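You operate a simulated robot arm through the tools that you are given. There is no shell and no other tool. Be economical: measure what you need, move in short steps, check, and stop when the job is done.

You are at the controls of a simulated two-armed robot. One attempt, no reset.

TASK
Snap the blue and purple key tags shut and lay them in the green tray.
Fine: use the jig and turn its dial back to open; leave the third key tag alone.
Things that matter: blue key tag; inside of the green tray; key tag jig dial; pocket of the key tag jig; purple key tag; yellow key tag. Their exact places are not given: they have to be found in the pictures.

Only the result counts: the job must be done as asked and must still hold three seconds after the hand-in. Knocking over, shifting, dropping, spilling or breaking anything else fails it.

THE ROBOT
Two 7-joint arms with fingered hands on one trunk, on a base that drives. Base frame: it is fixed to the floor where the robot stands at the start and does not move with it; the origin is under the middle of the robot, x ahead of it, y to its left, z up; the surface under the hand at the start is at about z = 78. Units: cm, degrees, N and s.
The left shoulder is at the start at [7, 14.5, 98.7], the right one opposite. With the tool pointing down near the work surface each hand reaches from about 44 to 80 cm from the robot's upright axis, wherever it stands, measured 20 degrees to its own side. Places, roughly: inside of the green tray [50, 0, 80]; key tag jig dial [40, -20, 80]; pocket of the key tag jig [50, -20, 80]. Payload 3.5 kg a hand.
Tool frame (each hand has its own): the origin (TCP) lies between the finger pads and is the grasp point; the fingertips stand 2.5 cm ahead of it; z points along the fingers, y is the line along which they close. The gripper opens to 8.8 cm. The gripper's body begins 2.9 cm behind the TCP. The gripper is a hand of 4 fingers: y runs from the thumb to the fingers, the wrist lies at [-1.3, -9.7, -16.2] in the tool frame, and closing takes about 1.5 s.
Orientation is that of the tool frame in the base frame, as a unit quaternion [x, y, z, w]. With the fingers straight down and the wrist toward the robot, the tool's x, y and z point along [0, 1, 0], [1, 0, 0] and [0, 0, -1] of the base frame.

THE INTERFACE
- The arms move only by the tool step_arm. It takes "left_series", "right_series" or both (then of equal length, played together; a hand with none holds still); each is a list of rows, each a list of 6 numbers: the turn, a rotation vector about the tool's x, y, z in rad, then the shift along the tool's x, y, z in cm. In form: [[rx, ry, rz, dx, dy, dz], ...]. A call has 1 to 8 rows; each row shifts and turns the commanded pose from where the row before left it, along the tool's axes as they then stand. "left_grip" and "right_grip" are, for a hand that has rows, the finger opening in cm, from 0 to 8.8, set as the call begins (left out, the last holds). Each row takes 0.2 s and may step no farther than 5 cm and 8.6 degrees from the row before; otherwise, or with a gripper value out of range, the whole call is refused. A pose out of reach is approached as far as the arm can. The call stops where the force on the tool passes 40 N (or 10 N more than at its start, if that is more) or the arm is blocked; 0.2 s more then pass. The fingers move at their own pace (about 4.5 cm/s each) and stop on an object; they squeeze with about 22 N. The grip force told is the motor's: it shows also when the fingers shut on nothing. Time passes only in rows, and 0.2 s behind the last, so rows that do not move let the fingers close. The reply holds the time, the measured pose of the TCP, the force on the tool along the base axes, the opening and the grip force, in the units named above and with some noise, with the torque about the TCP (base axes, N m) and any sound that the robot's microphone picked up.
- Cameras (640 x 400 px; columns grow to the right, rows downward): "scene" is now at [13.1, -2.59, 129.78]; the picture's right is [-0.29, -0.96, 0.00], its down [-0.61, 0.19, -0.77] and it looks along [0.74, -0.22, -0.64] (base axes); focal length 249 px, centre (320, 200). "left" rides on the left gripper at [-6.4, -8.3, -9.8] in its tool frame; the picture's right is [-0.62, -0.37, 0.69], its down [0.71, -0.63, 0.30] and it looks along [0.32, 0.68, 0.65] (tool axes); focal length 265 px, centre (320, 200). "right" rides on the right gripper at [6.4, -8.3, -9.8] in its tool frame; the picture's right is [-0.62, 0.37, -0.69], its down [-0.71, -0.63, 0.30] and it looks along [-0.32, 0.68, 0.65] (tool axes); focal length 265 px, centre (320, 200).
- camera(camera): a new picture of that camera. No time passes.
- lift_body(by): slides the trunk up (or, below 0, down) by that many cm; the arms and the scene camera ride with it, the base frame stays. It gives what a move gives, with no picture.
- base_move(legs): drives the robot by 1 to 6 legs, each [ahead, left, turn to the left] in cm, cm and degrees, along the robot's own axes; the way and the turn of a leg run together, so that a leg with both is an arc; at most 150 cm and 180 degrees a leg. The arms and the cameras ride along, it lands a little off, and it stops where it bumps. It gives what a move gives.
- set_fingers(index, middle, ring, thumb_bend, thumb_turn, hand): sets how far each is bent, from 0 (flat) to 1 (curled in); at 0.3 the hand is open as for a grip, at 0.7 the pads meet at the TCP. One left out holds its place. A second passes; each finger stops where it meets its share of the squeeze, and holds until it gets a number again. A gripper value or a shape takes the hand back. It gives what a move gives, with no picture; readings hold the bend of each and the force on the fingers (four entries, about 0 where the hand has none), thumb and palm. thumb_turn goes from beside the hand (0) to across from the fingers (1), as for a grip.
- preshape(shape, hand): the hand has 4 fingers and takes this shape, open, in about a second: jaw (thumb against the fingers, like two jaws); tri (thumb and two fingers); tip (a fingertip pinch); poke (one finger out to press); point (the index stretched); flat (the hand flat); cup (the hand cupped); fist (a fist). The gripper value then closes the fingers along that shape, each until it touches; the sizes above hold for jaw. It gives what a move gives, with no picture.
- head_to(pan, tilt): turns the head with the scene camera to pan (to the left, within 86 degrees either way) and tilt (down, from -29 to 69), counted from straight ahead of the robot. It gives what a move gives.
- measure_at(camera, pixels): for up to 12 pixels [column, row] of the newest picture of that camera ("zoom" is the newest enlarged one), the place [x, y, z] in the base frame of the surface seen there, good to about 0.3 cm. No time passes.
- close_up(camera, box): a new picture of the part [left, top, right, bottom] of that camera's present view, enlarged. No time passes.
- job_done(): hands the job in; it is judged then, once.

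Keep the steps short. Do not move on a guess: measure, check each grasp and each placing, and mend mistakes. In all there are 80 turns and 62 pictures (those below and enlarged ones count). Leave the grippers open and the arms clear of the work at the hand-in unless told otherwise, and finish with a single line.

The tools are called after ">>>" by a JSON object that holds its "api" and its "payload". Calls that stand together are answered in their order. step_arm: Moves the arms, as the interface text tells. Its arguments: {"type":"object","properties":{"left_series":{"type":"array"},"left_grip":{"type":"number"},"right_series":{"type":"array"},"right_grip":{"type":"number"}},"required":[]} The other tools are called the same way: lift_body (by) slides the trunk up or down; preshape (shape, hand) gives the hand a shape; set_fingers (index, middle, ring, thumb_bend, thumb_turn, hand) moves the fingers one by one; base_move (legs) drives the base; head_to (pan, tilt) turns the head that bears the scene camera; camera (camera) takes a picture; measure_at (camera, pixels) gives the place of the surface under pixels of a picture; close_up (camera, box) takes an enlarged picture of a part of a camera's view; job_done () hands the job in.

At the start:

```text
clock: 0.0
left_ee_pos: [54.13, 14.4, 108.13]
left_tcp_rot: [0.707, 0.707, 0.0, -0.001]
left_wrist_force: [0.5, -0.4, -0.6]
left_moment: [0.0, 0.02, 0.01]
left_opening: 8.73
left_grasp_force: 0.1
left_shape: jaw
left_bend: [0.3, 0.3, 0.3, 0.3, 0.98]
left_finger forces: [0.0, 0.0, 0.0, 0.0, 0.0, 0.1]
right_ee_pos: [42.63, -34.49, 110.76]
right_tcp_rot: [0.707, 0.707, 0.0, 0.0]
right_wrist_force: [0.5, -0.3, -0.3]
right_moment: [0.0, 0.02, 0.0]
right_opening: 8.76
right_grasp_force: 0.1
right_shape: jaw
right_bend: [0.3, 0.3, 0.3, 0.3, 0.98]
right_finger forces: [0.0, 0.1, 0.0, 0.0, 0.1, 0.0]
trunk travel left (down, up): [-55.0, 29.0]
robot x, y, heading: [-0.0, -0.23, 0.1]
head pan, tilt: [-16.9, 39.6]
```

scene: 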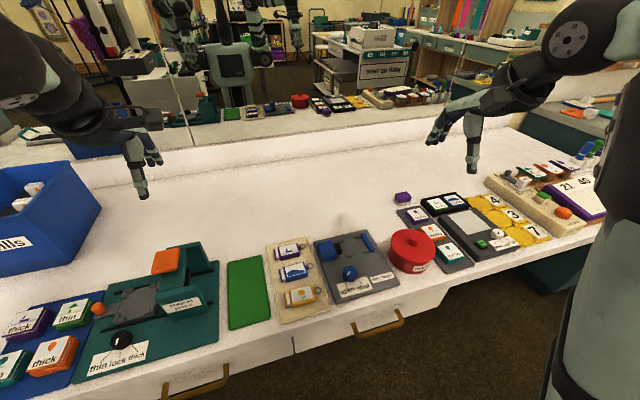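
right: 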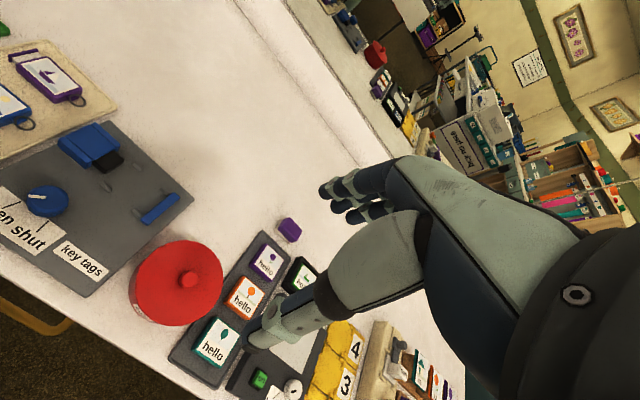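
left: 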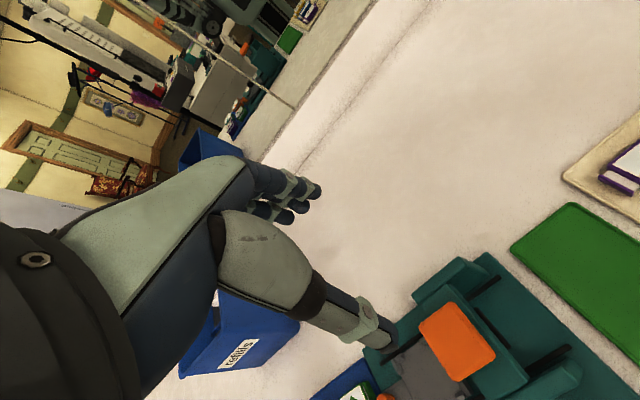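

I see three key tags on a beige board (about 290,275), the green tray at (248,292), and the jig with a blue dial at (355,270). I'll enlarge that area.

>>> {"api": "close_up", "payload": {"camera": "scene", "box": [220, 220, 410, 340]}}

>>> {"api": "close_up", "payload": {"camera": "right", "box": [0, 20, 220, 310]}}

```text
3.33 times, centred on (315, 280) of scene
```

zoom: 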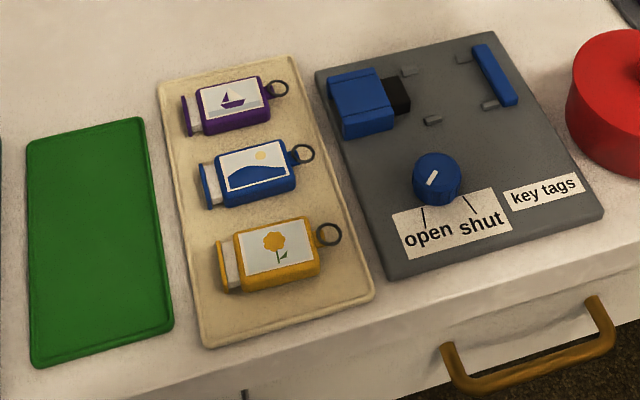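

```text
1.38 times, centred on (110, 165) of right
```

zoom: 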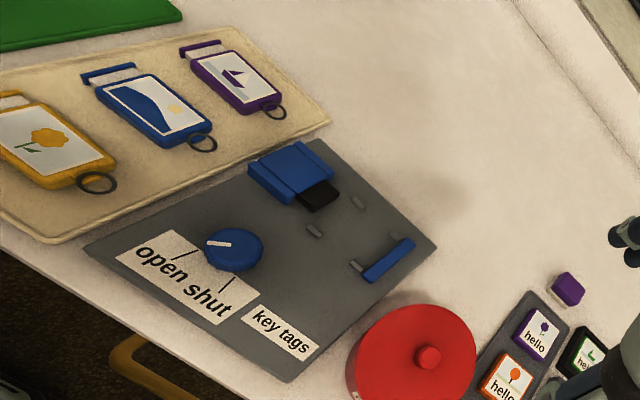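

Next I zoom in on the tags and measure them.

>>> {"api": "close_up", "payload": {"camera": "scene", "box": [255, 230, 335, 330]}}

```text
4.00 times, centred on (295, 280) of scene
```

zoom: 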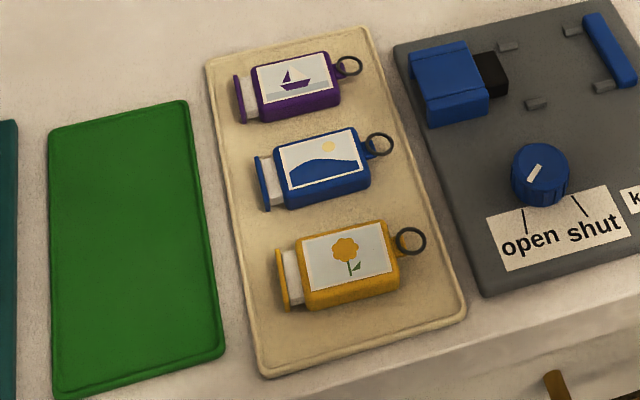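

>>> {"api": "measure_at", "payload": {"camera": "zoom", "pixels": [[250, 70], [327, 55], [340, 88], [264, 106], [238, 78], [246, 118], [357, 66], [245, 95], [215, 80], [300, 75], [343, 106], [280, 35]]}}

>>> {"api": "measure_at", "payload": {"camera": "zoom", "pixels": [[274, 148], [354, 130], [369, 166], [290, 188], [258, 160], [268, 207], [387, 145], [265, 183], [320, 160], [310, 240], [60, 140], [205, 350]]}}

>>> {"api": "measure_at", "payload": {"camera": "zoom", "pixels": [[415, 55], [467, 45], [485, 92], [430, 105], [495, 60], [490, 88], [507, 45], [537, 102], [540, 155], [520, 240], [505, 75], [420, 180]]}}

>>> {"api": "close_up", "payload": {"camera": "scene", "box": [310, 225, 406, 285]}}

```text
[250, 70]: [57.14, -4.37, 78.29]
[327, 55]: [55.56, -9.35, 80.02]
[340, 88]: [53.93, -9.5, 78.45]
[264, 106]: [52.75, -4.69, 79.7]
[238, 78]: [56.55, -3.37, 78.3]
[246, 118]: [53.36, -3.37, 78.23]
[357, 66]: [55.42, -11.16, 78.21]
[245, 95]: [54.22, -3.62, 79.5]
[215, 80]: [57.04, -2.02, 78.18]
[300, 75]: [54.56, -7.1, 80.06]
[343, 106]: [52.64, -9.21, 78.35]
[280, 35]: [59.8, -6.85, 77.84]
```

```text
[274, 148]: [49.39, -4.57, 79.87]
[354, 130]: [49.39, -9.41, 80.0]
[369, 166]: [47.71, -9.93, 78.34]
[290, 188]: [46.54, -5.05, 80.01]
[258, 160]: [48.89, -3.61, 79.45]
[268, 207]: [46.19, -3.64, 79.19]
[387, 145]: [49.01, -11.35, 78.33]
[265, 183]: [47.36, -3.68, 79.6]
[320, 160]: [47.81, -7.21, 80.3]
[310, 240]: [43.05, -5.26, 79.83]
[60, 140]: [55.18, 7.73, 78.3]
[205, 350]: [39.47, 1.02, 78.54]
```

```text
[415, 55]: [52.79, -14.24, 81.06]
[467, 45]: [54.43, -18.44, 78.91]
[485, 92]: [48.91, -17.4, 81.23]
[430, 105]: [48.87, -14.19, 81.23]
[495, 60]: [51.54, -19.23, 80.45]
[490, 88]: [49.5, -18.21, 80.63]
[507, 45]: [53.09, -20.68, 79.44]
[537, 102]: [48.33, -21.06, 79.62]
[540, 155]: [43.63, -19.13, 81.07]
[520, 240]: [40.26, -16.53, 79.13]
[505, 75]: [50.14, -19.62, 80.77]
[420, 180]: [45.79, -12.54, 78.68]
```

```text
6.67 times, centred on (358, 255) of scene
```

zoom: 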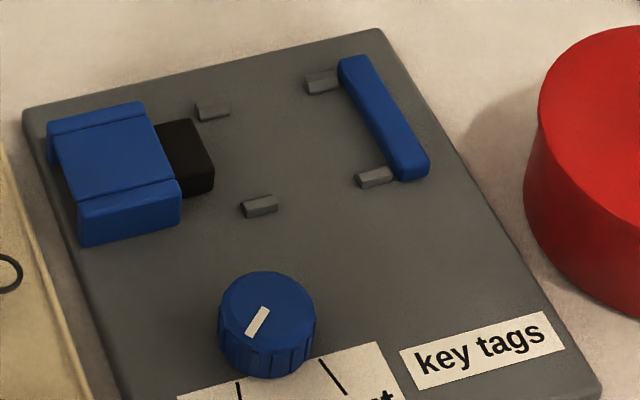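

>>> {"api": "measure_at", "payload": {"camera": "zoom", "pixels": [[213, 110], [260, 205], [320, 82], [373, 175], [355, 70], [415, 165], [190, 130], [205, 160], [212, 180], [290, 140], [265, 290], [250, 330]]}}

>>> {"api": "measure_at", "payload": {"camera": "zoom", "pixels": [[230, 300], [300, 295], [262, 278], [268, 312], [240, 385], [330, 375], [220, 375], [230, 130], [250, 195], [340, 120], [365, 110], [380, 140]]}}

```text
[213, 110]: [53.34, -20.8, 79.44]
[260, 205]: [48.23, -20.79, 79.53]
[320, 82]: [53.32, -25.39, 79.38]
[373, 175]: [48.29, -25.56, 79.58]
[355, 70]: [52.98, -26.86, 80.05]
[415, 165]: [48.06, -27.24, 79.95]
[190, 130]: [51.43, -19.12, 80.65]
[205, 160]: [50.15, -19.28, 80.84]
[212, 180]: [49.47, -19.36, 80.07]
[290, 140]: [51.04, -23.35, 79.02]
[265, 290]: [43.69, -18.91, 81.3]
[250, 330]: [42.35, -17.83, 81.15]
```

```text
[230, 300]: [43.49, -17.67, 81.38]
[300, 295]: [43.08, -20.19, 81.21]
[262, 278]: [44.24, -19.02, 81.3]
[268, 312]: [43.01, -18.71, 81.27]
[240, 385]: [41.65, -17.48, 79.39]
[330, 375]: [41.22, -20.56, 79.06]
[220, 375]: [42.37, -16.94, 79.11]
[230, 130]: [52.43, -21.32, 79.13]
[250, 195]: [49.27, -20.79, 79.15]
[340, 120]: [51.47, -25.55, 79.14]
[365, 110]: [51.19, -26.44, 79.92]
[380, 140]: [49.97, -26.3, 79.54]
```

>>> {"api": "close_up", "payload": {"camera": "right", "box": [40, 110, 200, 230]}}

>>> {"api": "close_up", "payload": {"camera": "scene", "box": [272, 238, 322, 288]}}

```text
3.33 times, centred on (120, 170) of right
```

zoom: 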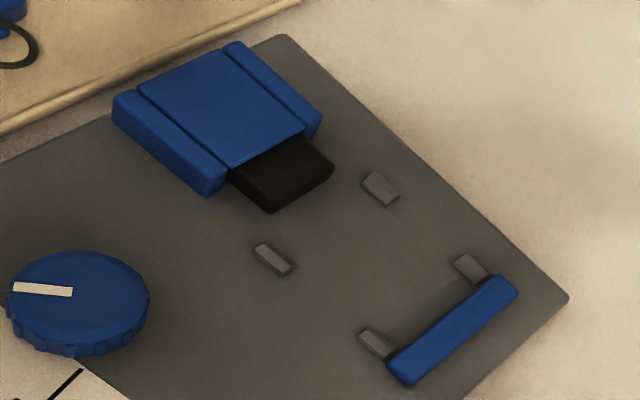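

```text
8.00 times, centred on (297, 263) of scene
```

zoom: 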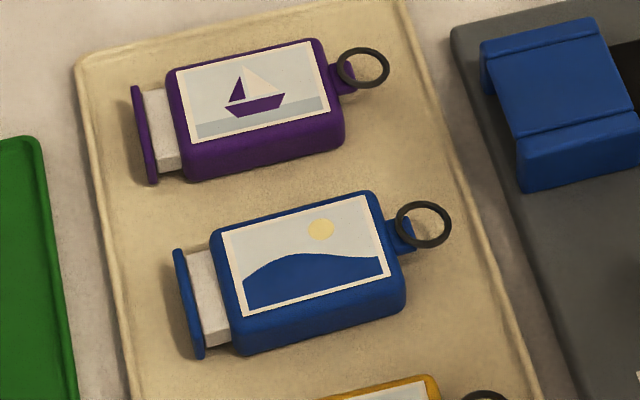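

>>> {"api": "measure_at", "payload": {"camera": "zoom", "pixels": [[400, 235], [425, 203], [450, 225], [405, 245], [375, 200], [402, 275], [214, 238], [240, 335], [180, 255], [200, 350], [215, 300], [310, 270]]}}

>>> {"api": "measure_at", "payload": {"camera": "zoom", "pixels": [[342, 85], [363, 49], [388, 70], [318, 43], [340, 125], [172, 78], [187, 160], [137, 92], [152, 178], [160, 120], [250, 100], [250, 165]]}}

```text
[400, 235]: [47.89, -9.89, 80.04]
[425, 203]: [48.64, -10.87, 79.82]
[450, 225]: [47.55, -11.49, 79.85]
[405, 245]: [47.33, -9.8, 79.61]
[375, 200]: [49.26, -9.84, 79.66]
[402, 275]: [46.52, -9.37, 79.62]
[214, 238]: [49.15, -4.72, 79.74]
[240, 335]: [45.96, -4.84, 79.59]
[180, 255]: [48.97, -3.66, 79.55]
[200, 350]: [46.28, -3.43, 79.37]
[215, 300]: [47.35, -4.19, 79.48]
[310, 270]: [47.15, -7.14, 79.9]
```

```text
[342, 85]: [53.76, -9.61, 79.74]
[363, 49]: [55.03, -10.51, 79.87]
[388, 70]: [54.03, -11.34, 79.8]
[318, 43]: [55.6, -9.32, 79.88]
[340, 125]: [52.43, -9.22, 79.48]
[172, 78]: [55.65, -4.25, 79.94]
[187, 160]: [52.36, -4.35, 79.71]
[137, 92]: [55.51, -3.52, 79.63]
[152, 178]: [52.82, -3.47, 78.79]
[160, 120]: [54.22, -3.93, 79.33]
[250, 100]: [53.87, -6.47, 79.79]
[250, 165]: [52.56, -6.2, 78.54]
```

The blue body is centred at about (47.7,-7.2) and the purple at (54.0,-6.8), both about 3.4 wide with tops at z=80. The pocket is centred at about (50.8,-23.5), with the ram on the +y side, so the tags keep their orientation. First I clear the left arm outward and bring the right hand over the blue tag, staying high. I also check the red pot's position.

>>> {"api": "step_arm", "payload": {"right_series": [[0, 0, 0, 4.55, 0.85, 0], [0, 0, 0, 4.55, 0.85, 0], [0, 0, 0, 4.55, 0.85, 0], [0, 0, 0, 4.55, 0.85, 0], [0, 0, 0, 4.55, 0.85, 0], [0, 0, 0, 4.55, 0.85, 0]], "left_series": [[0, 0, 0, 3, 0, 0], [0, 0, 0, 3, 0, 0], [0, 0, 0, 3, 0, 0], [0, 0, 0, 3, 0, 0], [0, 0, 0, 3, 0, 0], [0, 0, 0, 3, 0, 0]], "right_grip": 5.4}}

>>> {"api": "measure_at", "payload": {"camera": "scene", "pixels": [[393, 245], [411, 237], [435, 250], [395, 255], [410, 270]]}}

>>> {"api": "camera", "payload": {"camera": "right"}}

>>> {"api": "camera", "payload": {"camera": "scene"}}

```text
clock: 1.4
left_ee_pos: [54.41, 32.66, 108.01]
left_tcp_rot: [0.707, 0.707, -0.001, 0.001]
left_wrist_force: [0.2, 0.1, -0.1]
left_moment: [-0.01, 0.02, -0.02]
left_opening: 8.75
left_grasp_force: 0.1
left_shape: jaw
left_bend: [0.3, 0.3, 0.3, 0.3, 0.98]
left_finger forces: [0.0, 0.1, 0.0, 0.1, 0.0, 0.0]
right_ee_pos: [52.05, -9.83, 112.82]
right_tcp_rot: [0.71, 0.704, 0.004, -0.005]
right_wrist_force: [0.6, -0.8, -0.2]
right_moment: [0.01, 0.02, -0.02]
right_opening: 5.45
right_grasp_force: 0.0
right_shape: jaw
right_bend: [0.29, 0.4, 0.36, 0.64, 1.0]
right_finger forces: [0.0, 0.0, 0.0, 0.0, 0.0, 0.0]
right hand out of reach, approached as far as the arm can: row 2, 3, 4, 5
trunk travel left (down, up): [-55.0, 29.0]
robot x, y, heading: [-0.05, -0.3, 0.2]
head pan, tilt: [-16.9, 39.6]
```

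```text
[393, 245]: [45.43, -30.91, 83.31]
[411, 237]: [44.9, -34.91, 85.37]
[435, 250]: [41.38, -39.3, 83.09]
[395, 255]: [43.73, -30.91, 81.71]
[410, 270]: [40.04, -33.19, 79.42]
```

```text
52 pictures are left
```

right: 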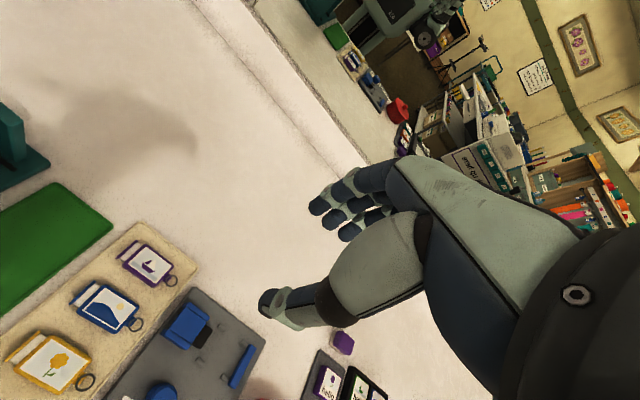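

```text
51 pictures are left
```

scene: 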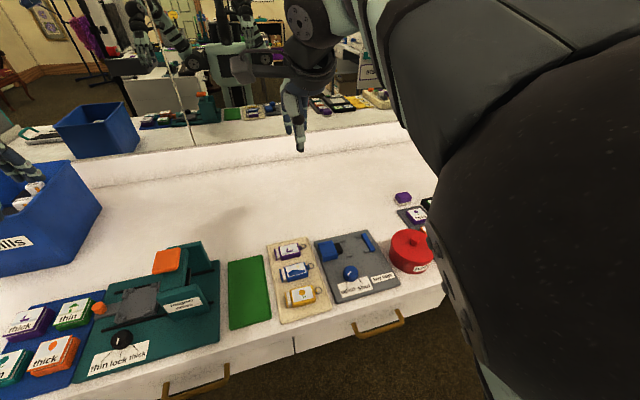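

The right arm was near its limit that high up. I lower it straight down and check the pose.

>>> {"api": "step_arm", "payload": {"right_series": [[0, 0, 0, 0, 0, 4], [0, 0, 0, 0, 0, 4], [0, 0, 0, 0, 0, 4], [0, 0, 0, 0, 0, 4], [0, 0, 0, 0, 0, 2], [0, 0, 0, 0, 0, 0]]}}

>>> {"api": "camera", "payload": {"camera": "right"}}

>>> {"api": "camera", "payload": {"camera": "scene"}}

```text
clock: 2.8
left_ee_pos: [54.32, 32.28, 108.25]
left_tcp_rot: [0.707, 0.707, 0.001, 0.0]
left_wrist_force: [-0.4, 0.5, -0.6]
left_moment: [-0.02, 0.01, 0.03]
left_opening: 8.77
left_grasp_force: 0.2
left_shape: jaw
left_bend: [0.3, 0.3, 0.3, 0.3, 0.98]
left_finger forces: [0.0, 0.1, 0.0, 0.1, 0.0, 0.0]
right_ee_pos: [52.99, -9.75, 94.77]
right_tcp_rot: [0.708, 0.706, 0.006, -0.003]
right_wrist_force: [-0.2, -0.2, -0.2]
right_moment: [0.01, -0.01, 0.01]
right_opening: 5.45
right_grasp_force: 0.0
right_shape: jaw
right_bend: [0.29, 0.4, 0.36, 0.64, 1.0]
right_finger forces: [0.0, 0.0, 0.0, 0.1, 0.0, 0.1]
right hand out of reach, approached as far as the arm can: row 1
trunk travel left (down, up): [-55.0, 29.0]
robot x, y, heading: [0.15, -0.03, -0.1]
head pan, tilt: [-16.9, 39.6]
```

```text
50 pictures are left
```

right: 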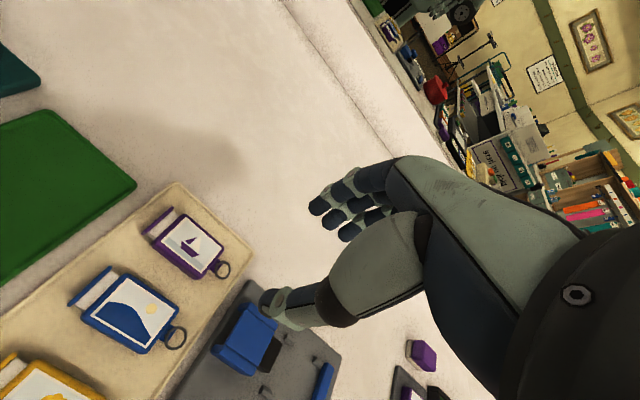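

```text
49 pictures are left
```

scene: 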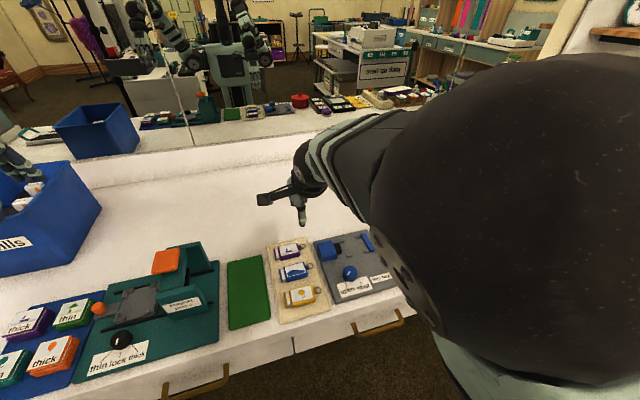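

The hand is at (53,-9.75,94.8). I'll move to above blue (47.7,-7.2) at z≈88.

>>> {"api": "step_arm", "payload": {"right_series": [[0, 0, 0, 0.9, -1.8, 2.3], [0, 0, 0, 0.9, -1.8, 2.3], [0, 0, 0, 0.8, -1.7, 2.2], [0, 0, 0, 0, 0, 0], [0, 0, 0, 0, 0, 0]]}}

>>> {"api": "camera", "payload": {"camera": "right"}}

>>> {"api": "close_up", "payload": {"camera": "scene", "box": [240, 180, 400, 320]}}

```text
clock: 4.0
left_ee_pos: [54.35, 32.37, 108.17]
left_tcp_rot: [0.707, 0.707, 0.0, 0.0]
left_wrist_force: [-0.4, 0.0, -0.1]
left_moment: [-0.01, -0.02, 0.01]
left_opening: 8.77
left_grasp_force: 0.0
left_shape: jaw
left_bend: [0.3, 0.3, 0.3, 0.3, 0.98]
left_finger forces: [0.0, 0.0, 0.0, 0.1, 0.0, 0.0]
right_ee_pos: [47.66, -7.19, 87.99]
right_tcp_rot: [0.709, 0.705, 0.007, -0.008]
right_wrist_force: [0.3, 0.4, -0.3]
right_moment: [-0.01, 0.03, -0.02]
right_opening: 5.43
right_grasp_force: 0.0
right_shape: jaw
right_bend: [0.29, 0.4, 0.36, 0.64, 1.0]
right_finger forces: [0.0, 0.0, 0.1, 0.0, 0.0, 0.1]
trunk travel left (down, up): [-55.0, 29.0]
robot x, y, heading: [0.18, -0.09, 0.1]
head pan, tilt: [-16.9, 39.6]
```

```text
48 pictures are left
```

right: 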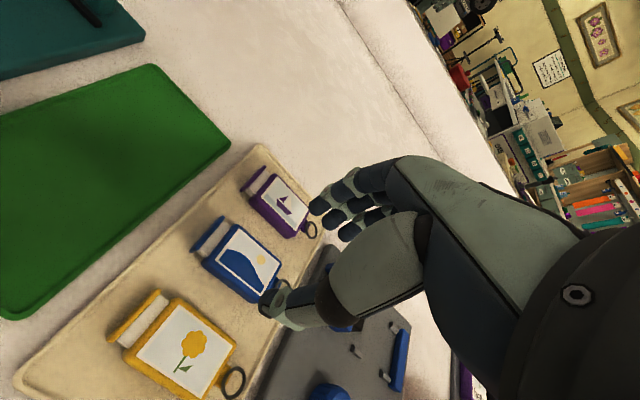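

```text
2.86 times, centred on (320, 250) of scene
```

zoom: 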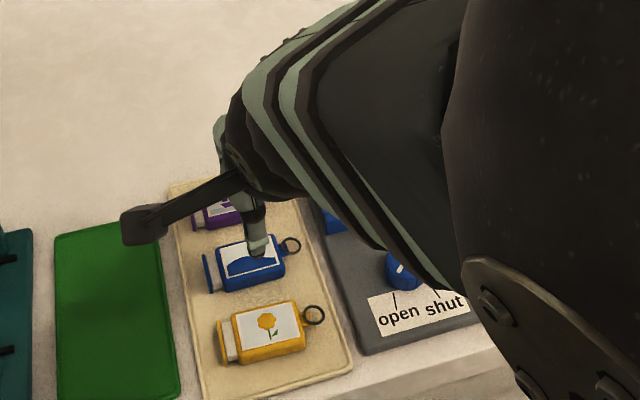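

I check where the thumb tip and fingertips sit relative to the tag.

>>> {"api": "measure_at", "payload": {"camera": "right", "pixels": [[268, 297], [275, 312], [285, 300], [318, 205], [330, 220], [347, 232], [345, 190], [375, 215], [225, 245], [282, 278], [236, 225], [205, 258]]}}

```text
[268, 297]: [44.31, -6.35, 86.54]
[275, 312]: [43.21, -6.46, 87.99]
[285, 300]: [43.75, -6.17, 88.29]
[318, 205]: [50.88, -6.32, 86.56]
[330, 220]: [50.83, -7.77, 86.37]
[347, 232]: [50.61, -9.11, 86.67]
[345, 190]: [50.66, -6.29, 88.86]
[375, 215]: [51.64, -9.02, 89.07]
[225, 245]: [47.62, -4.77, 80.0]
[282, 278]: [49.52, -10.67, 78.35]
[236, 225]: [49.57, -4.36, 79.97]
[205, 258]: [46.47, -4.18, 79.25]
```

The thumb sits at x≈44.4 and the fingers at x≈50.8, straddling the tag. The three fingers span about 4.5 cm in y, so I shift 0.6 cm toward the cap to clear the jig stop later. I narrow the opening to 4.8 and go partway down.

>>> {"api": "step_arm", "payload": {"right_series": [[0, 0, 0, 0.6, 0, 2], [0, 0, 0, 0, 0, 1.5], [0, 0, 0, 0, 0, 1], [0, 0, 0, 0, 0, 0]], "right_grip": 4.8}}

>>> {"api": "close_up", "payload": {"camera": "right", "box": [100, 120, 420, 400]}}

```text
clock: 5.0
left_ee_pos: [54.42, 32.4, 108.25]
left_tcp_rot: [0.707, 0.707, 0.0, 0.0]
left_wrist_force: [0.3, 0.2, 0.0]
left_moment: [0.02, 0.0, 0.01]
left_opening: 8.76
left_grasp_force: 0.0
left_shape: jaw
left_bend: [0.3, 0.3, 0.3, 0.3, 0.98]
left_finger forces: [0.0, 0.0, 0.0, 0.0, 0.0, 0.1]
right_ee_pos: [48.07, -6.32, 84.38]
right_tcp_rot: [0.71, 0.703, 0.017, -0.008]
right_wrist_force: [-0.2, -0.4, -0.4]
right_moment: [-0.03, 0.01, 0.0]
right_opening: 4.85
right_grasp_force: 0.0
right_shape: jaw
right_bend: [0.74, 0.42, 0.39, 0.67, 1.0]
right_finger forces: [0.0, 0.1, 0.0, 0.0, 0.0, 0.2]
trunk travel left (down, up): [-55.0, 29.0]
robot x, y, heading: [-0.08, -0.11, -0.1]
head pan, tilt: [-16.9, 39.6]
```

```text
1.43 times, centred on (260, 260) of right
```

zoom: 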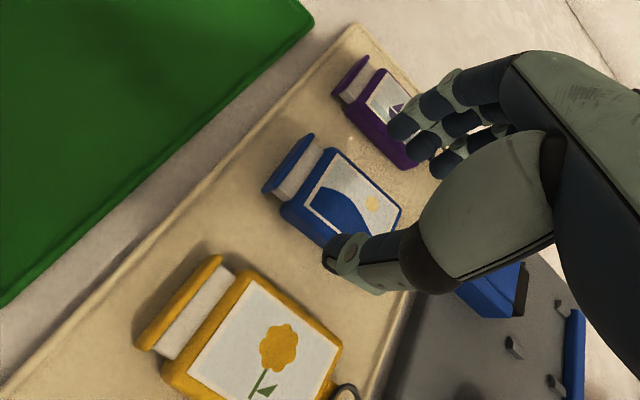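

The index bend reads 0.74 and the pose is slightly off. I let it settle, read again and look closer.

>>> {"api": "step_arm", "payload": {"right_series": [[0, 0, 0, 0, 0, 0], [0, 0, 0, 0, 0, 0], [0, 0, 0, 0, 0, 0]]}}

>>> {"api": "close_up", "payload": {"camera": "right", "box": [240, 150, 360, 270]}}

```text
clock: 5.8
left_ee_pos: [54.41, 32.32, 108.12]
left_tcp_rot: [0.707, 0.708, 0.0, -0.001]
left_wrist_force: [-0.1, 0.4, 0.7]
left_moment: [-0.01, -0.04, 0.04]
left_opening: 8.75
left_grasp_force: 0.2
left_shape: jaw
left_bend: [0.3, 0.3, 0.3, 0.3, 0.98]
left_finger forces: [0.0, 0.1, 0.0, 0.0, 0.0, 0.0]
right_ee_pos: [47.95, -6.49, 84.13]
right_tcp_rot: [0.712, 0.702, 0.015, -0.008]
right_wrist_force: [1.3, 0.6, -0.4]
right_moment: [0.0, 0.01, -0.01]
right_opening: 4.83
right_grasp_force: 0.1
right_shape: jaw
right_bend: [0.74, 0.42, 0.39, 0.67, 1.0]
right_finger forces: [0.0, 0.0, 0.0, 0.0, 0.1, 0.0]
trunk travel left (down, up): [-55.0, 29.0]
robot x, y, heading: [0.01, 0.03, 0.1]
head pan, tilt: [-16.9, 39.6]
```

```text
3.33 times, centred on (300, 210) of right
```

zoom: 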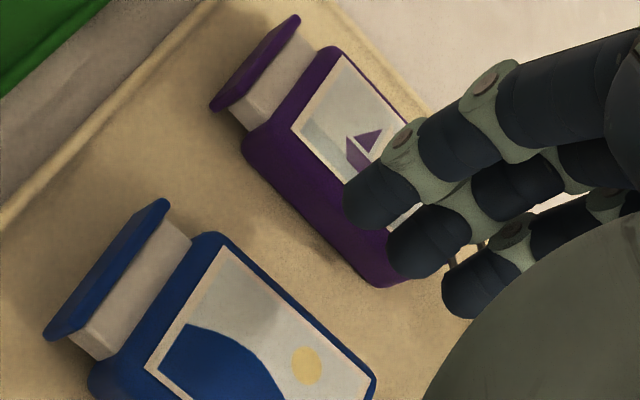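

>>> {"api": "measure_at", "payload": {"camera": "zoom", "pixels": [[370, 200], [350, 215], [415, 240], [400, 260], [470, 290], [455, 300], [365, 380], [215, 240], [100, 385], [390, 285]]}}

>>> {"api": "measure_at", "payload": {"camera": "right", "pixels": [[268, 290], [265, 303], [270, 310], [285, 320]]}}

```text
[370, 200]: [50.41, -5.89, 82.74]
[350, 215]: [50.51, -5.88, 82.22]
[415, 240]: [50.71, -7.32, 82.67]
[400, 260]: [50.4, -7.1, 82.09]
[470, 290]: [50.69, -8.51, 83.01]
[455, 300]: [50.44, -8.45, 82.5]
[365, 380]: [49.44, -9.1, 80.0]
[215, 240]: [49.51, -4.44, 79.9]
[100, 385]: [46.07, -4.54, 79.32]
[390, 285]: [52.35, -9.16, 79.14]
```

```text
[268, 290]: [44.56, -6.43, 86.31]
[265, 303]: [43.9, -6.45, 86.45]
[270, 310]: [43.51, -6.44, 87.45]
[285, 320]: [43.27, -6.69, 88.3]
```

Tips are at z≈82 and clear of the purple and yellow tags. I correct the small tilt and go down to TCP z≈81.6.

>>> {"api": "step_arm", "payload": {"right_series": [[0.013, -0.033, 0, 0, -0.25, 0], [0, 0, 0, 0, 0, 1.0], [0, 0, 0, 0, 0, 1.0], [0, 0, 0, 0, 0, 0.5], [0, 0, 0, 0, 0, 0]]}}

>>> {"api": "camera", "payload": {"camera": "right"}}

```text
clock: 7.0
left_ee_pos: [54.36, 32.43, 108.27]
left_tcp_rot: [0.707, 0.707, 0.0, 0.0]
left_wrist_force: [0.5, -1.1, -0.8]
left_moment: [0.01, 0.0, 0.0]
left_opening: 8.78
left_grasp_force: 0.1
left_shape: jaw
left_bend: [0.3, 0.3, 0.3, 0.3, 0.98]
left_finger forces: [0.1, 0.0, 0.0, 0.0, 0.0, 0.0]
right_ee_pos: [47.88, -6.31, 82.14]
right_tcp_rot: [0.712, 0.702, 0.007, -0.001]
right_wrist_force: [-0.4, 0.3, 0.0]
right_moment: [0.0, 0.02, -0.03]
right_opening: 4.85
right_grasp_force: 0.1
right_shape: jaw
right_bend: [0.74, 0.42, 0.39, 0.67, 1.0]
right_finger forces: [0.0, 0.1, 0.0, 0.0, 0.1, 0.0]
trunk travel left (down, up): [-55.0, 29.0]
robot x, y, heading: [-0.03, 0.35, 0.0]
head pan, tilt: [-16.9, 39.6]
```

```text
44 pictures are left
```

right: 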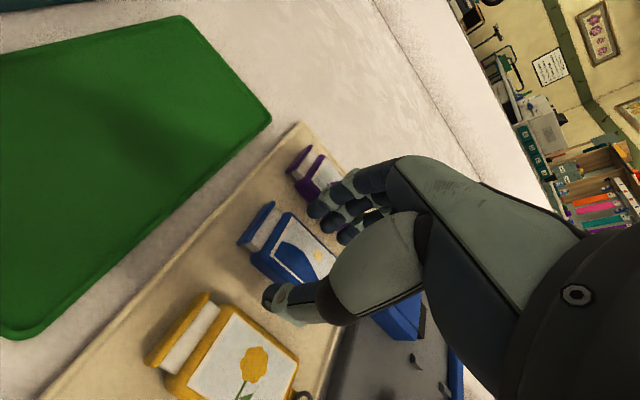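

>>> {"api": "close_up", "payload": {"camera": "right", "box": [220, 160, 380, 340]}}

>>> {"api": "measure_at", "payload": {"camera": "right", "pixels": [[270, 292], [266, 302], [315, 208], [325, 225], [345, 238], [300, 318]]}}

```text
2.22 times, centred on (300, 250) of right
```

zoom: 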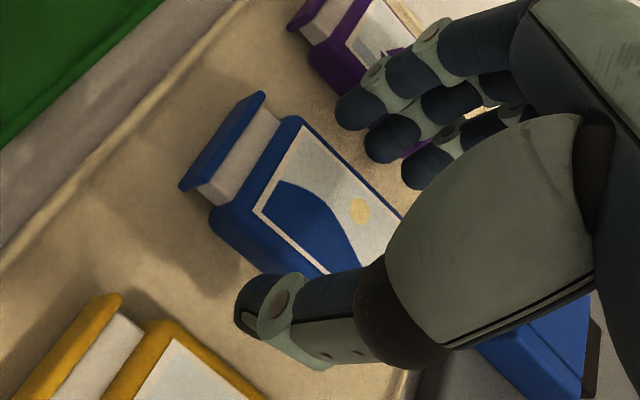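

```text
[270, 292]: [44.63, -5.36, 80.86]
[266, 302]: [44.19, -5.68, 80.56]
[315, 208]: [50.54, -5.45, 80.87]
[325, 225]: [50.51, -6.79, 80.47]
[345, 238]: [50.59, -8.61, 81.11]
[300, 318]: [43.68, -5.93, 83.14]
```

The thumb is in the gap beside the blue body. I go down 0.5 more and close.

>>> {"api": "step_arm", "payload": {"right_series": [[0, 0, 0, 0, -0.1, 0.6], [0, 0, 0, 0, 0, 0]]}}

>>> {"api": "step_arm", "payload": {"right_series": [[0, 0, 0, 0, 0, 0], [0, 0, 0, 0, 0, 0], [0, 0, 0, 0, 0, 0], [0, 0, 0, 0, 0, 0], [0, 0, 0, 0, 0, 0], [0, 0, 0, 0, 0, 0]], "right_grip": 2.5}}

>>> {"api": "close_up", "payload": {"camera": "right", "box": [220, 160, 380, 340]}}

```text
clock: 7.6
left_ee_pos: [54.32, 32.37, 108.2]
left_tcp_rot: [0.707, 0.707, 0.0, 0.0]
left_wrist_force: [0.4, -0.7, -1.7]
left_moment: [0.0, -0.02, -0.02]
left_opening: 8.77
left_grasp_force: 0.0
left_shape: jaw
left_bend: [0.3, 0.3, 0.3, 0.3, 0.98]
left_finger forces: [0.0, 0.0, 0.1, 0.0, 0.1, 0.1]
right_ee_pos: [47.83, -6.33, 81.69]
right_tcp_rot: [0.713, 0.701, 0.008, -0.003]
right_wrist_force: [0.1, 0.4, 1.3]
right_moment: [0.0, -0.01, 0.02]
right_opening: 4.82
right_grasp_force: 0.1
right_shape: jaw
right_bend: [0.74, 0.42, 0.39, 0.67, 1.0]
right_finger forces: [0.1, 0.0, 0.0, 0.0, 0.1, 0.0]
trunk travel left (down, up): [-55.0, 29.0]
robot x, y, heading: [-0.18, -0.12, 0.3]
head pan, tilt: [-16.9, 39.6]
```

```text
clock: 9.0
left_ee_pos: [54.33, 32.53, 108.33]
left_tcp_rot: [0.707, 0.707, 0.0, 0.001]
left_wrist_force: [-0.1, 0.5, -0.1]
left_moment: [0.0, 0.0, -0.02]
left_opening: 8.74
left_grasp_force: 0.1
left_shape: jaw
left_bend: [0.3, 0.3, 0.3, 0.3, 0.98]
left_finger forces: [0.1, 0.0, 0.0, 0.0, 0.1, 0.0]
right_ee_pos: [47.78, -6.47, 81.46]
right_tcp_rot: [0.716, 0.698, 0.006, -0.004]
right_wrist_force: [1.3, 2.6, 10.8]
right_moment: [0.04, -0.02, 0.08]
right_opening: 3.31
right_grasp_force: 21.7
right_shape: jaw
right_bend: [0.74, 0.53, 0.51, 0.72, 1.0]
right_finger forces: [12.1, 6.8, 3.2, 0.0, 20.8, 0.0]
trunk travel left (down, up): [-55.0, 29.0]
robot x, y, heading: [0.11, 0.06, -0.2]
head pan, tilt: [-16.9, 39.6]
```

```text
2.22 times, centred on (300, 250) of right
```

zoom: 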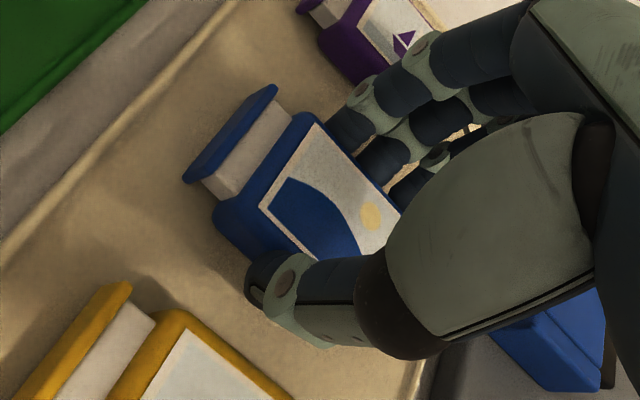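

Gripped, but the 10.8 N upward force suggests the tips touch the board, and they must clear the jig's small guides. I'll reopen, rise 0.6 and regrip.

>>> {"api": "step_arm", "payload": {"right_series": [[0, 0, 0, 0, 0, 0], [0, 0, 0, 0, 0, 0], [0, 0, 0, 0, 0, 0], [0, 0, 0.025, 0, 0, -0.65], [0, 0, 0, 0, 0, 0]], "right_grip": 4.6}}

>>> {"api": "step_arm", "payload": {"right_series": [[0, 0, 0, 0, 0, 0], [0, 0, 0, 0, 0, 0], [0, 0, 0, 0, 0, 0], [0, 0, 0, 0, 0, 0], [0, 0, 0, 0, 0, 0], [0, 0, 0, 0, 0, 0]], "right_grip": 2.5}}

```text
clock: 10.2
left_ee_pos: [54.48, 32.4, 108.29]
left_tcp_rot: [0.707, 0.707, -0.001, 0.0]
left_wrist_force: [0.2, -0.2, -0.6]
left_moment: [-0.02, 0.03, 0.01]
left_opening: 8.75
left_grasp_force: 0.1
left_shape: jaw
left_bend: [0.3, 0.3, 0.3, 0.3, 0.98]
left_finger forces: [0.0, 0.0, 0.0, 0.0, 0.0, 0.0]
right_ee_pos: [47.62, -6.94, 81.41]
right_tcp_rot: [0.727, 0.687, -0.003, -0.009]
right_wrist_force: [-0.2, -0.7, -0.5]
right_moment: [0.01, 0.04, -0.01]
right_opening: 4.57
right_grasp_force: 0.1
right_shape: jaw
right_bend: [0.74, 0.44, 0.4, 0.69, 1.0]
right_finger forces: [0.1, 0.0, 0.1, 0.0, 0.0, 0.0]
trunk travel left (down, up): [-55.0, 29.0]
robot x, y, heading: [0.38, 0.17, 0.1]
head pan, tilt: [-16.9, 39.6]
```

```text
clock: 11.6
left_ee_pos: [54.4, 32.34, 108.37]
left_tcp_rot: [0.707, 0.707, 0.0, 0.0]
left_wrist_force: [1.1, 0.4, 0.2]
left_moment: [-0.04, -0.02, 0.01]
left_opening: 8.77
left_grasp_force: 0.1
left_shape: jaw
left_bend: [0.3, 0.3, 0.3, 0.3, 0.98]
left_finger forces: [0.0, 0.0, 0.0, 0.0, 0.0, 0.0]
right_ee_pos: [47.61, -6.46, 81.54]
right_tcp_rot: [0.723, 0.691, 0.0, -0.007]
right_wrist_force: [0.4, -0.2, 0.8]
right_moment: [-0.03, 0.02, -0.01]
right_opening: 3.25
right_grasp_force: 21.6
right_shape: jaw
right_bend: [0.71, 0.66, 0.66, 0.6, 0.99]
right_finger forces: [11.7, 5.8, 2.6, 0.0, 20.0, 0.1]
trunk travel left (down, up): [-55.0, 29.0]
robot x, y, heading: [-0.04, 0.08, 0.0]
head pan, tilt: [-16.9, 39.6]
```

Now there is no vertical force and the grip is firm (3.25 cm). I'll lift a little and look.

>>> {"api": "step_arm", "payload": {"right_series": [[0, 0, 0, 0, 0, -1], [0, 0, 0, 0, 0, -2], [0, 0, 0, 0, 0, -2], [0, 0, -0.045, 0, 0, -1], [0, 0, 0, 0, 0, 0]]}}

>>> {"api": "camera", "payload": {"camera": "right"}}

>>> {"api": "close_up", "payload": {"camera": "scene", "box": [240, 200, 360, 320]}}

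```text
clock: 12.8
left_ee_pos: [54.39, 32.45, 108.27]
left_tcp_rot: [0.707, 0.707, -0.001, 0.0]
left_wrist_force: [0.6, -0.5, -0.1]
left_moment: [-0.03, 0.01, 0.01]
left_opening: 8.74
left_grasp_force: 0.0
left_shape: jaw
left_bend: [0.3, 0.3, 0.3, 0.3, 0.98]
left_finger forces: [0.0, 0.1, 0.0, 0.0, 0.0, 0.0]
right_ee_pos: [47.27, -6.46, 86.84]
right_tcp_rot: [0.7, 0.714, -0.017, 0.007]
right_wrist_force: [0.2, -0.7, -1.1]
right_moment: [0.0, 0.0, 0.02]
right_opening: 3.24
right_grasp_force: 22.0
right_shape: jaw
right_bend: [0.71, 0.66, 0.66, 0.6, 0.99]
right_finger forces: [11.7, 5.8, 2.5, 0.0, 20.0, 0.0]
trunk travel left (down, up): [-55.0, 29.0]
robot x, y, heading: [-0.22, -0.31, -0.0]
head pan, tilt: [-16.9, 39.6]
```

```text
41 pictures are left
```

right: 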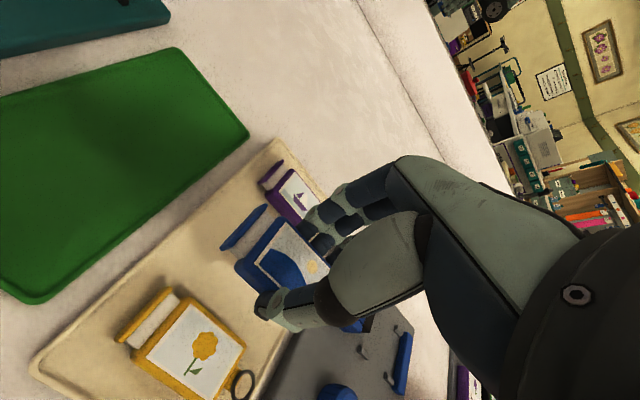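

```text
3.33 times, centred on (300, 260) of scene
```

zoom: 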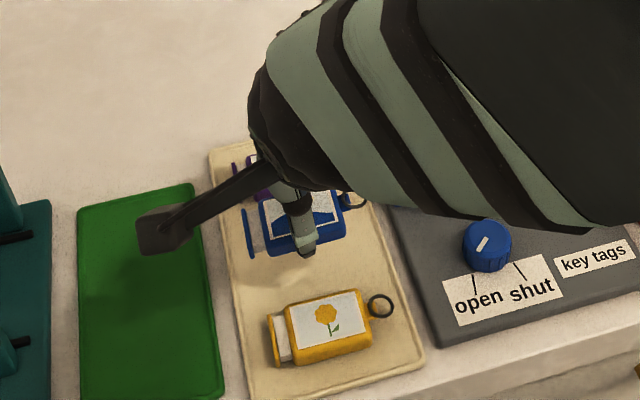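

The tag is lifted. I measure its top surface from the right picture to see how it sits in the hand.

>>> {"api": "measure_at", "payload": {"camera": "right", "pixels": [[236, 265], [270, 222], [258, 275], [280, 235], [300, 285], [266, 207], [222, 248], [310, 245], [275, 260], [262, 308], [240, 278], [322, 262]]}}

>>> {"api": "close_up", "payload": {"camera": "right", "box": [200, 190, 360, 340]}}

```text
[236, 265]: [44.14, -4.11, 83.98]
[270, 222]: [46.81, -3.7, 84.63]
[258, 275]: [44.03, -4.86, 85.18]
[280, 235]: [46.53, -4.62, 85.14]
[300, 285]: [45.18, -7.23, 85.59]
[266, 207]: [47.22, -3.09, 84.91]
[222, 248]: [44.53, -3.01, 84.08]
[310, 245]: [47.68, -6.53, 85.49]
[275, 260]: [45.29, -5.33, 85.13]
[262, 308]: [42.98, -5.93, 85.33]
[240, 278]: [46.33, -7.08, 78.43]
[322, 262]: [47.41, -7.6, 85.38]
```

```text
2.67 times, centred on (280, 265) of right
```

zoom: 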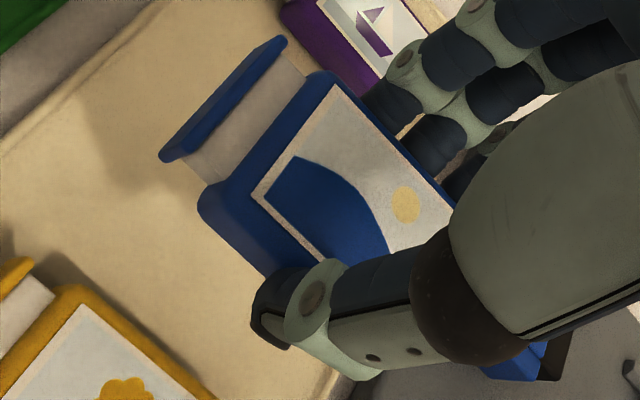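

>>> {"api": "measure_at", "payload": {"camera": "zoom", "pixels": [[325, 78], [450, 200], [200, 195], [255, 200], [340, 90], [385, 240], [285, 170], [430, 225], [400, 160], [265, 255], [283, 42], [170, 155]]}}

```text
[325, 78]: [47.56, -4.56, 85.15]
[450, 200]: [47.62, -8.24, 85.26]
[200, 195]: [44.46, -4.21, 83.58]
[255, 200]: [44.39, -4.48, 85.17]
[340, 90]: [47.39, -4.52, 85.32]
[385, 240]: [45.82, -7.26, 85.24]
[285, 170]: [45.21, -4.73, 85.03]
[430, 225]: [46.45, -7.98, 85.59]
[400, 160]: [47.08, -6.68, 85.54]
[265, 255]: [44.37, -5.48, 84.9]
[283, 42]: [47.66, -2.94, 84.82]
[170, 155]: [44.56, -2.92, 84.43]
```

The tag is level to about 4°, gripped 1.3 cm toward the thumb from the TCP. Body centre is at about (45.95,-6.75) and total length ≈6.2. I level it, raise it a bit and carry it over the pocket.

>>> {"api": "step_arm", "payload": {"right_series": [[-0.014, 0.05, 0, 0, 0, -2], [0, 0, 0, -4.2, 1.2, 0], [0, 0, 0, -4.2, 1.2, 0], [0, 0, 0, -4.2, 1.2, 0], [0, 0, 0, -4.2, 1.2, 0], [0, 0, 0, 0, 0, 0], [0, 0, 0, 0, 0, 0]]}}

>>> {"api": "camera", "payload": {"camera": "right"}}

>>> {"api": "camera", "payload": {"camera": "scene"}}

```text
clock: 14.4
left_ee_pos: [54.5, 32.35, 108.27]
left_tcp_rot: [0.707, 0.707, 0.0, 0.001]
left_wrist_force: [-0.2, 1.0, 0.5]
left_moment: [0.02, 0.0, -0.05]
left_opening: 8.77
left_grasp_force: 0.0
left_shape: jaw
left_bend: [0.3, 0.3, 0.3, 0.3, 0.98]
left_finger forces: [0.1, 0.0, 0.1, 0.0, 0.0, 0.0]
right_ee_pos: [52.62, -22.94, 88.48]
right_tcp_rot: [0.7, 0.714, 0.006, -0.007]
right_wrist_force: [-0.3, 0.2, 0.1]
right_moment: [-0.04, 0.0, -0.01]
right_opening: 3.22
right_grasp_force: 22.1
right_shape: jaw
right_bend: [0.71, 0.66, 0.67, 0.6, 0.99]
right_finger forces: [11.7, 5.7, 2.6, 0.1, 19.9, 0.0]
trunk travel left (down, up): [-55.0, 29.0]
robot x, y, heading: [0.13, 0.05, 0.1]
head pan, tilt: [-16.9, 39.6]
```

```text
38 pictures are left
```

right: 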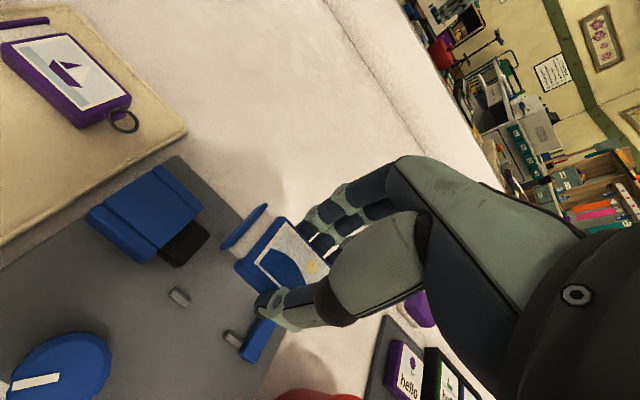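

```text
37 pictures are left
```

scene: 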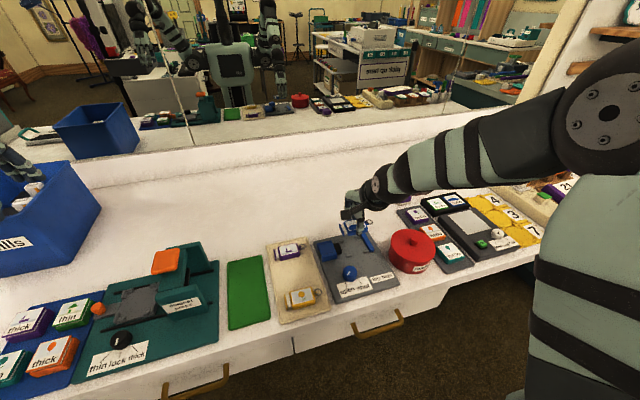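

>>> {"api": "close_up", "payload": {"camera": "right", "box": [130, 150, 350, 390]}}

>>> {"api": "close_up", "payload": {"camera": "scene", "box": [310, 195, 410, 300]}}

>>> {"api": "measure_at", "payload": {"camera": "right", "pixels": [[277, 217], [320, 262], [237, 265], [290, 285], [267, 206], [223, 248], [180, 296], [233, 340], [195, 245], [180, 262], [210, 232], [258, 340]]}}

```text
1.67 times, centred on (240, 270) of right
```

zoom: 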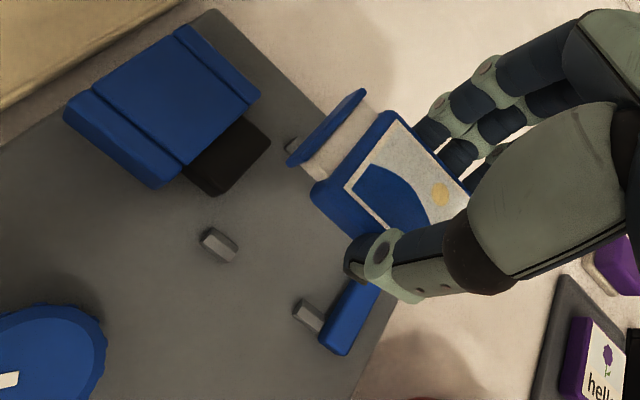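

```text
3.81 times, centred on (360, 248) of scene
```

zoom: 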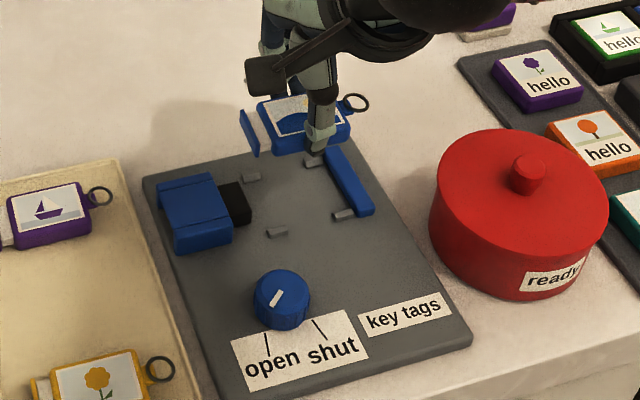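

```text
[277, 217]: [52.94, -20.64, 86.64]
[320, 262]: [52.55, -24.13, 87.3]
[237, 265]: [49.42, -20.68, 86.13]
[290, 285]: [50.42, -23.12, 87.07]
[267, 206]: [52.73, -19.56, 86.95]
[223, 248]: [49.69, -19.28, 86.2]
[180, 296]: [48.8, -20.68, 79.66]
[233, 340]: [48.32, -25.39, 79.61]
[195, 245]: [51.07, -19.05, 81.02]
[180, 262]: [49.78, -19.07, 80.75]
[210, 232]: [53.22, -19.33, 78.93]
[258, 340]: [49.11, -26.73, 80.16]
```

>>> {"api": "measure_at", "payload": {"camera": "zoom", "pixels": [[240, 190], [249, 220], [252, 205], [330, 155], [350, 195], [242, 112], [258, 152], [350, 125], [262, 108], [275, 150], [333, 175], [260, 205]]}}

>>> {"api": "close_up", "payload": {"camera": "right", "box": [180, 190, 290, 370]}}

```text
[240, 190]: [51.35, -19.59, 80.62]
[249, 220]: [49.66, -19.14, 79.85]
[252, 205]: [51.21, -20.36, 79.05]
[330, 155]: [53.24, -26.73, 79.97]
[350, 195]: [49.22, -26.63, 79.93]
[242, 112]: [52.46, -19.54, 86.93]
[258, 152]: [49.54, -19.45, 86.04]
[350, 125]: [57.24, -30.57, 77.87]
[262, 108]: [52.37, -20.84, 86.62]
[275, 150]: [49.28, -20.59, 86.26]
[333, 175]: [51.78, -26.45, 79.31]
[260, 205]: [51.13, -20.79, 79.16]
```

```text
2.22 times, centred on (235, 280) of right
```

zoom: 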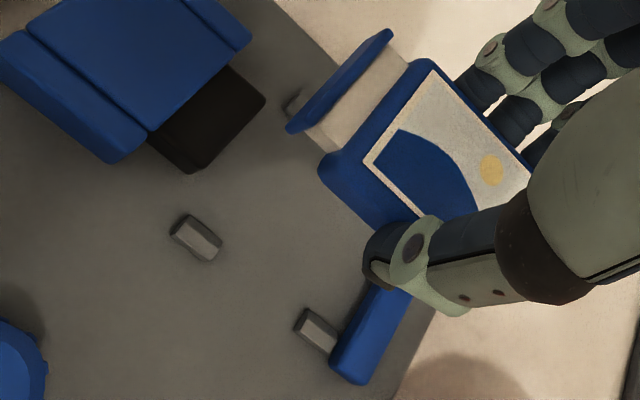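

>>> {"api": "measure_at", "payload": {"camera": "zoom", "pixels": [[432, 78], [370, 162], [520, 175], [470, 120], [410, 205], [470, 195], [430, 110], [400, 150], [490, 170], [390, 38], [292, 128], [450, 160]]}}

```text
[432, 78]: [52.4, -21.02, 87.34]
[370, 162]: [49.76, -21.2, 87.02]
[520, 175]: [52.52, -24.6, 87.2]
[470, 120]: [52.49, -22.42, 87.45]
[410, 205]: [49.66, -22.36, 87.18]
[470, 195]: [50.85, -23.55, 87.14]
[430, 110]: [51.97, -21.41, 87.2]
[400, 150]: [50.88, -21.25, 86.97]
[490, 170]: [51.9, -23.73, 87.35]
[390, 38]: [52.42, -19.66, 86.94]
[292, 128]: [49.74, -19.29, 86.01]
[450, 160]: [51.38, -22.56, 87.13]
```

Tag top is level at z≈87.15, cap outer face at y≈-19.45, x centre≈51.1. I shift (-0.25,-0.4), correct 1.5° yaw and lower 4.8 cm, then check.

>>> {"api": "step_arm", "payload": {"right_series": [[0, 0, 0.03, -0.4, -0.25, 0], [0, 0, 0, 0, 0, 2], [0, 0, 0, 0, 0, 1.5], [0, 0, 0, 0, 0, 1.3], [0, 0, 0, 0, 0, 0], [0, 0, 0, 0, 0, 0]]}}

>>> {"api": "close_up", "payload": {"camera": "right", "box": [180, 150, 340, 350]}}

>>> {"api": "close_up", "payload": {"camera": "scene", "box": [325, 210, 395, 260]}}

```text
clock: 15.8
left_ee_pos: [54.48, 32.31, 108.16]
left_tcp_rot: [0.707, 0.707, 0.0, 0.0]
left_wrist_force: [0.3, -0.2, 0.9]
left_moment: [0.0, 0.0, 0.02]
left_opening: 8.76
left_grasp_force: 0.1
left_shape: jaw
left_bend: [0.3, 0.3, 0.3, 0.3, 0.98]
left_finger forces: [0.0, 0.1, 0.1, 0.0, 0.1, 0.0]
right_ee_pos: [52.2, -23.24, 83.8]
right_tcp_rot: [0.711, 0.703, 0.006, -0.006]
right_wrist_force: [0.0, 0.5, -0.2]
right_moment: [-0.01, -0.01, 0.01]
right_opening: 3.23
right_grasp_force: 22.5
right_shape: jaw
right_bend: [0.71, 0.66, 0.67, 0.6, 0.99]
right_finger forces: [11.7, 5.8, 2.4, 0.0, 19.9, 0.0]
trunk travel left (down, up): [-55.0, 29.0]
robot x, y, heading: [-0.05, -0.19, 0.2]
head pan, tilt: [-16.9, 39.6]
```

```text
2.00 times, centred on (260, 250) of right
```

zoom: 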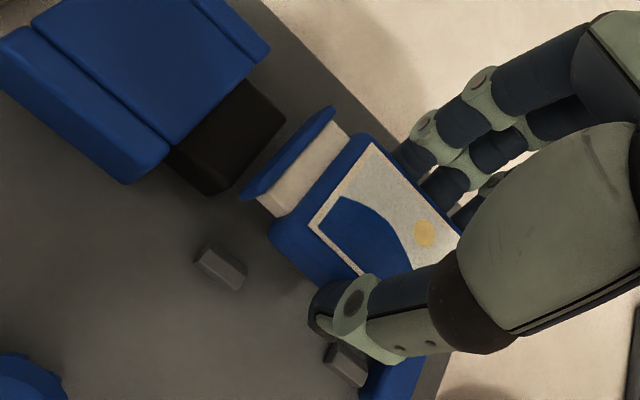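

```text
8.00 times, centred on (360, 235) of scene
```

zoom: 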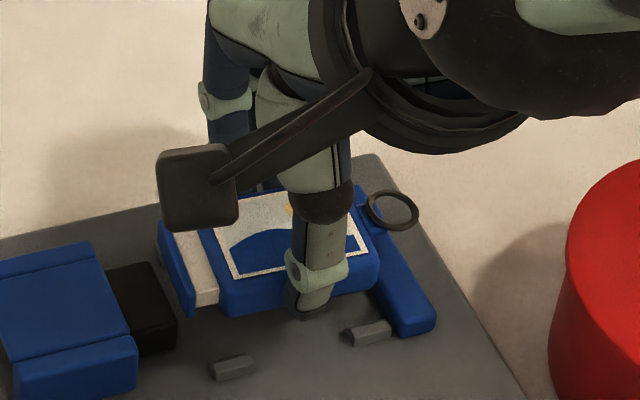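

>>> {"api": "measure_at", "payload": {"camera": "zoom", "pixels": [[162, 230], [190, 312], [205, 240], [222, 308], [352, 215], [376, 275], [350, 220], [365, 245], [375, 200], [400, 270], [170, 300], [312, 305]]}}

>>> {"api": "measure_at", "payload": {"camera": "zoom", "pixels": [[215, 285], [230, 270], [362, 250], [260, 205], [190, 245], [205, 290], [365, 290], [385, 290], [340, 330], [210, 370], [255, 360], [300, 265]]}}

```text
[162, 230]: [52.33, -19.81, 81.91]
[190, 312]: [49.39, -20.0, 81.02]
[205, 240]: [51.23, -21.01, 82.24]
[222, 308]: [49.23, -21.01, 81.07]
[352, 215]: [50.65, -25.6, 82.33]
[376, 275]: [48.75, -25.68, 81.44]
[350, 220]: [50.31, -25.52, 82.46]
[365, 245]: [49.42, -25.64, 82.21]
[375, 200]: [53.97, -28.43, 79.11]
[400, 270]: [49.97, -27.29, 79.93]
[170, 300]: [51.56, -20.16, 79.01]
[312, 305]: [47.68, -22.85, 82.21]
```

```text
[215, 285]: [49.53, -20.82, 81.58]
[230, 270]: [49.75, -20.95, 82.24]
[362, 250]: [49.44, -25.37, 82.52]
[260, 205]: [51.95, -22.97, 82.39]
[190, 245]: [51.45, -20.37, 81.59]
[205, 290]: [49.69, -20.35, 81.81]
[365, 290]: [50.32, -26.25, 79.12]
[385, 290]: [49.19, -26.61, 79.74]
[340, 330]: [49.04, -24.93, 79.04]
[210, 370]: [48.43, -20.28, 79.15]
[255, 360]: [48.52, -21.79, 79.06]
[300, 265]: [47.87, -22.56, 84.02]
```

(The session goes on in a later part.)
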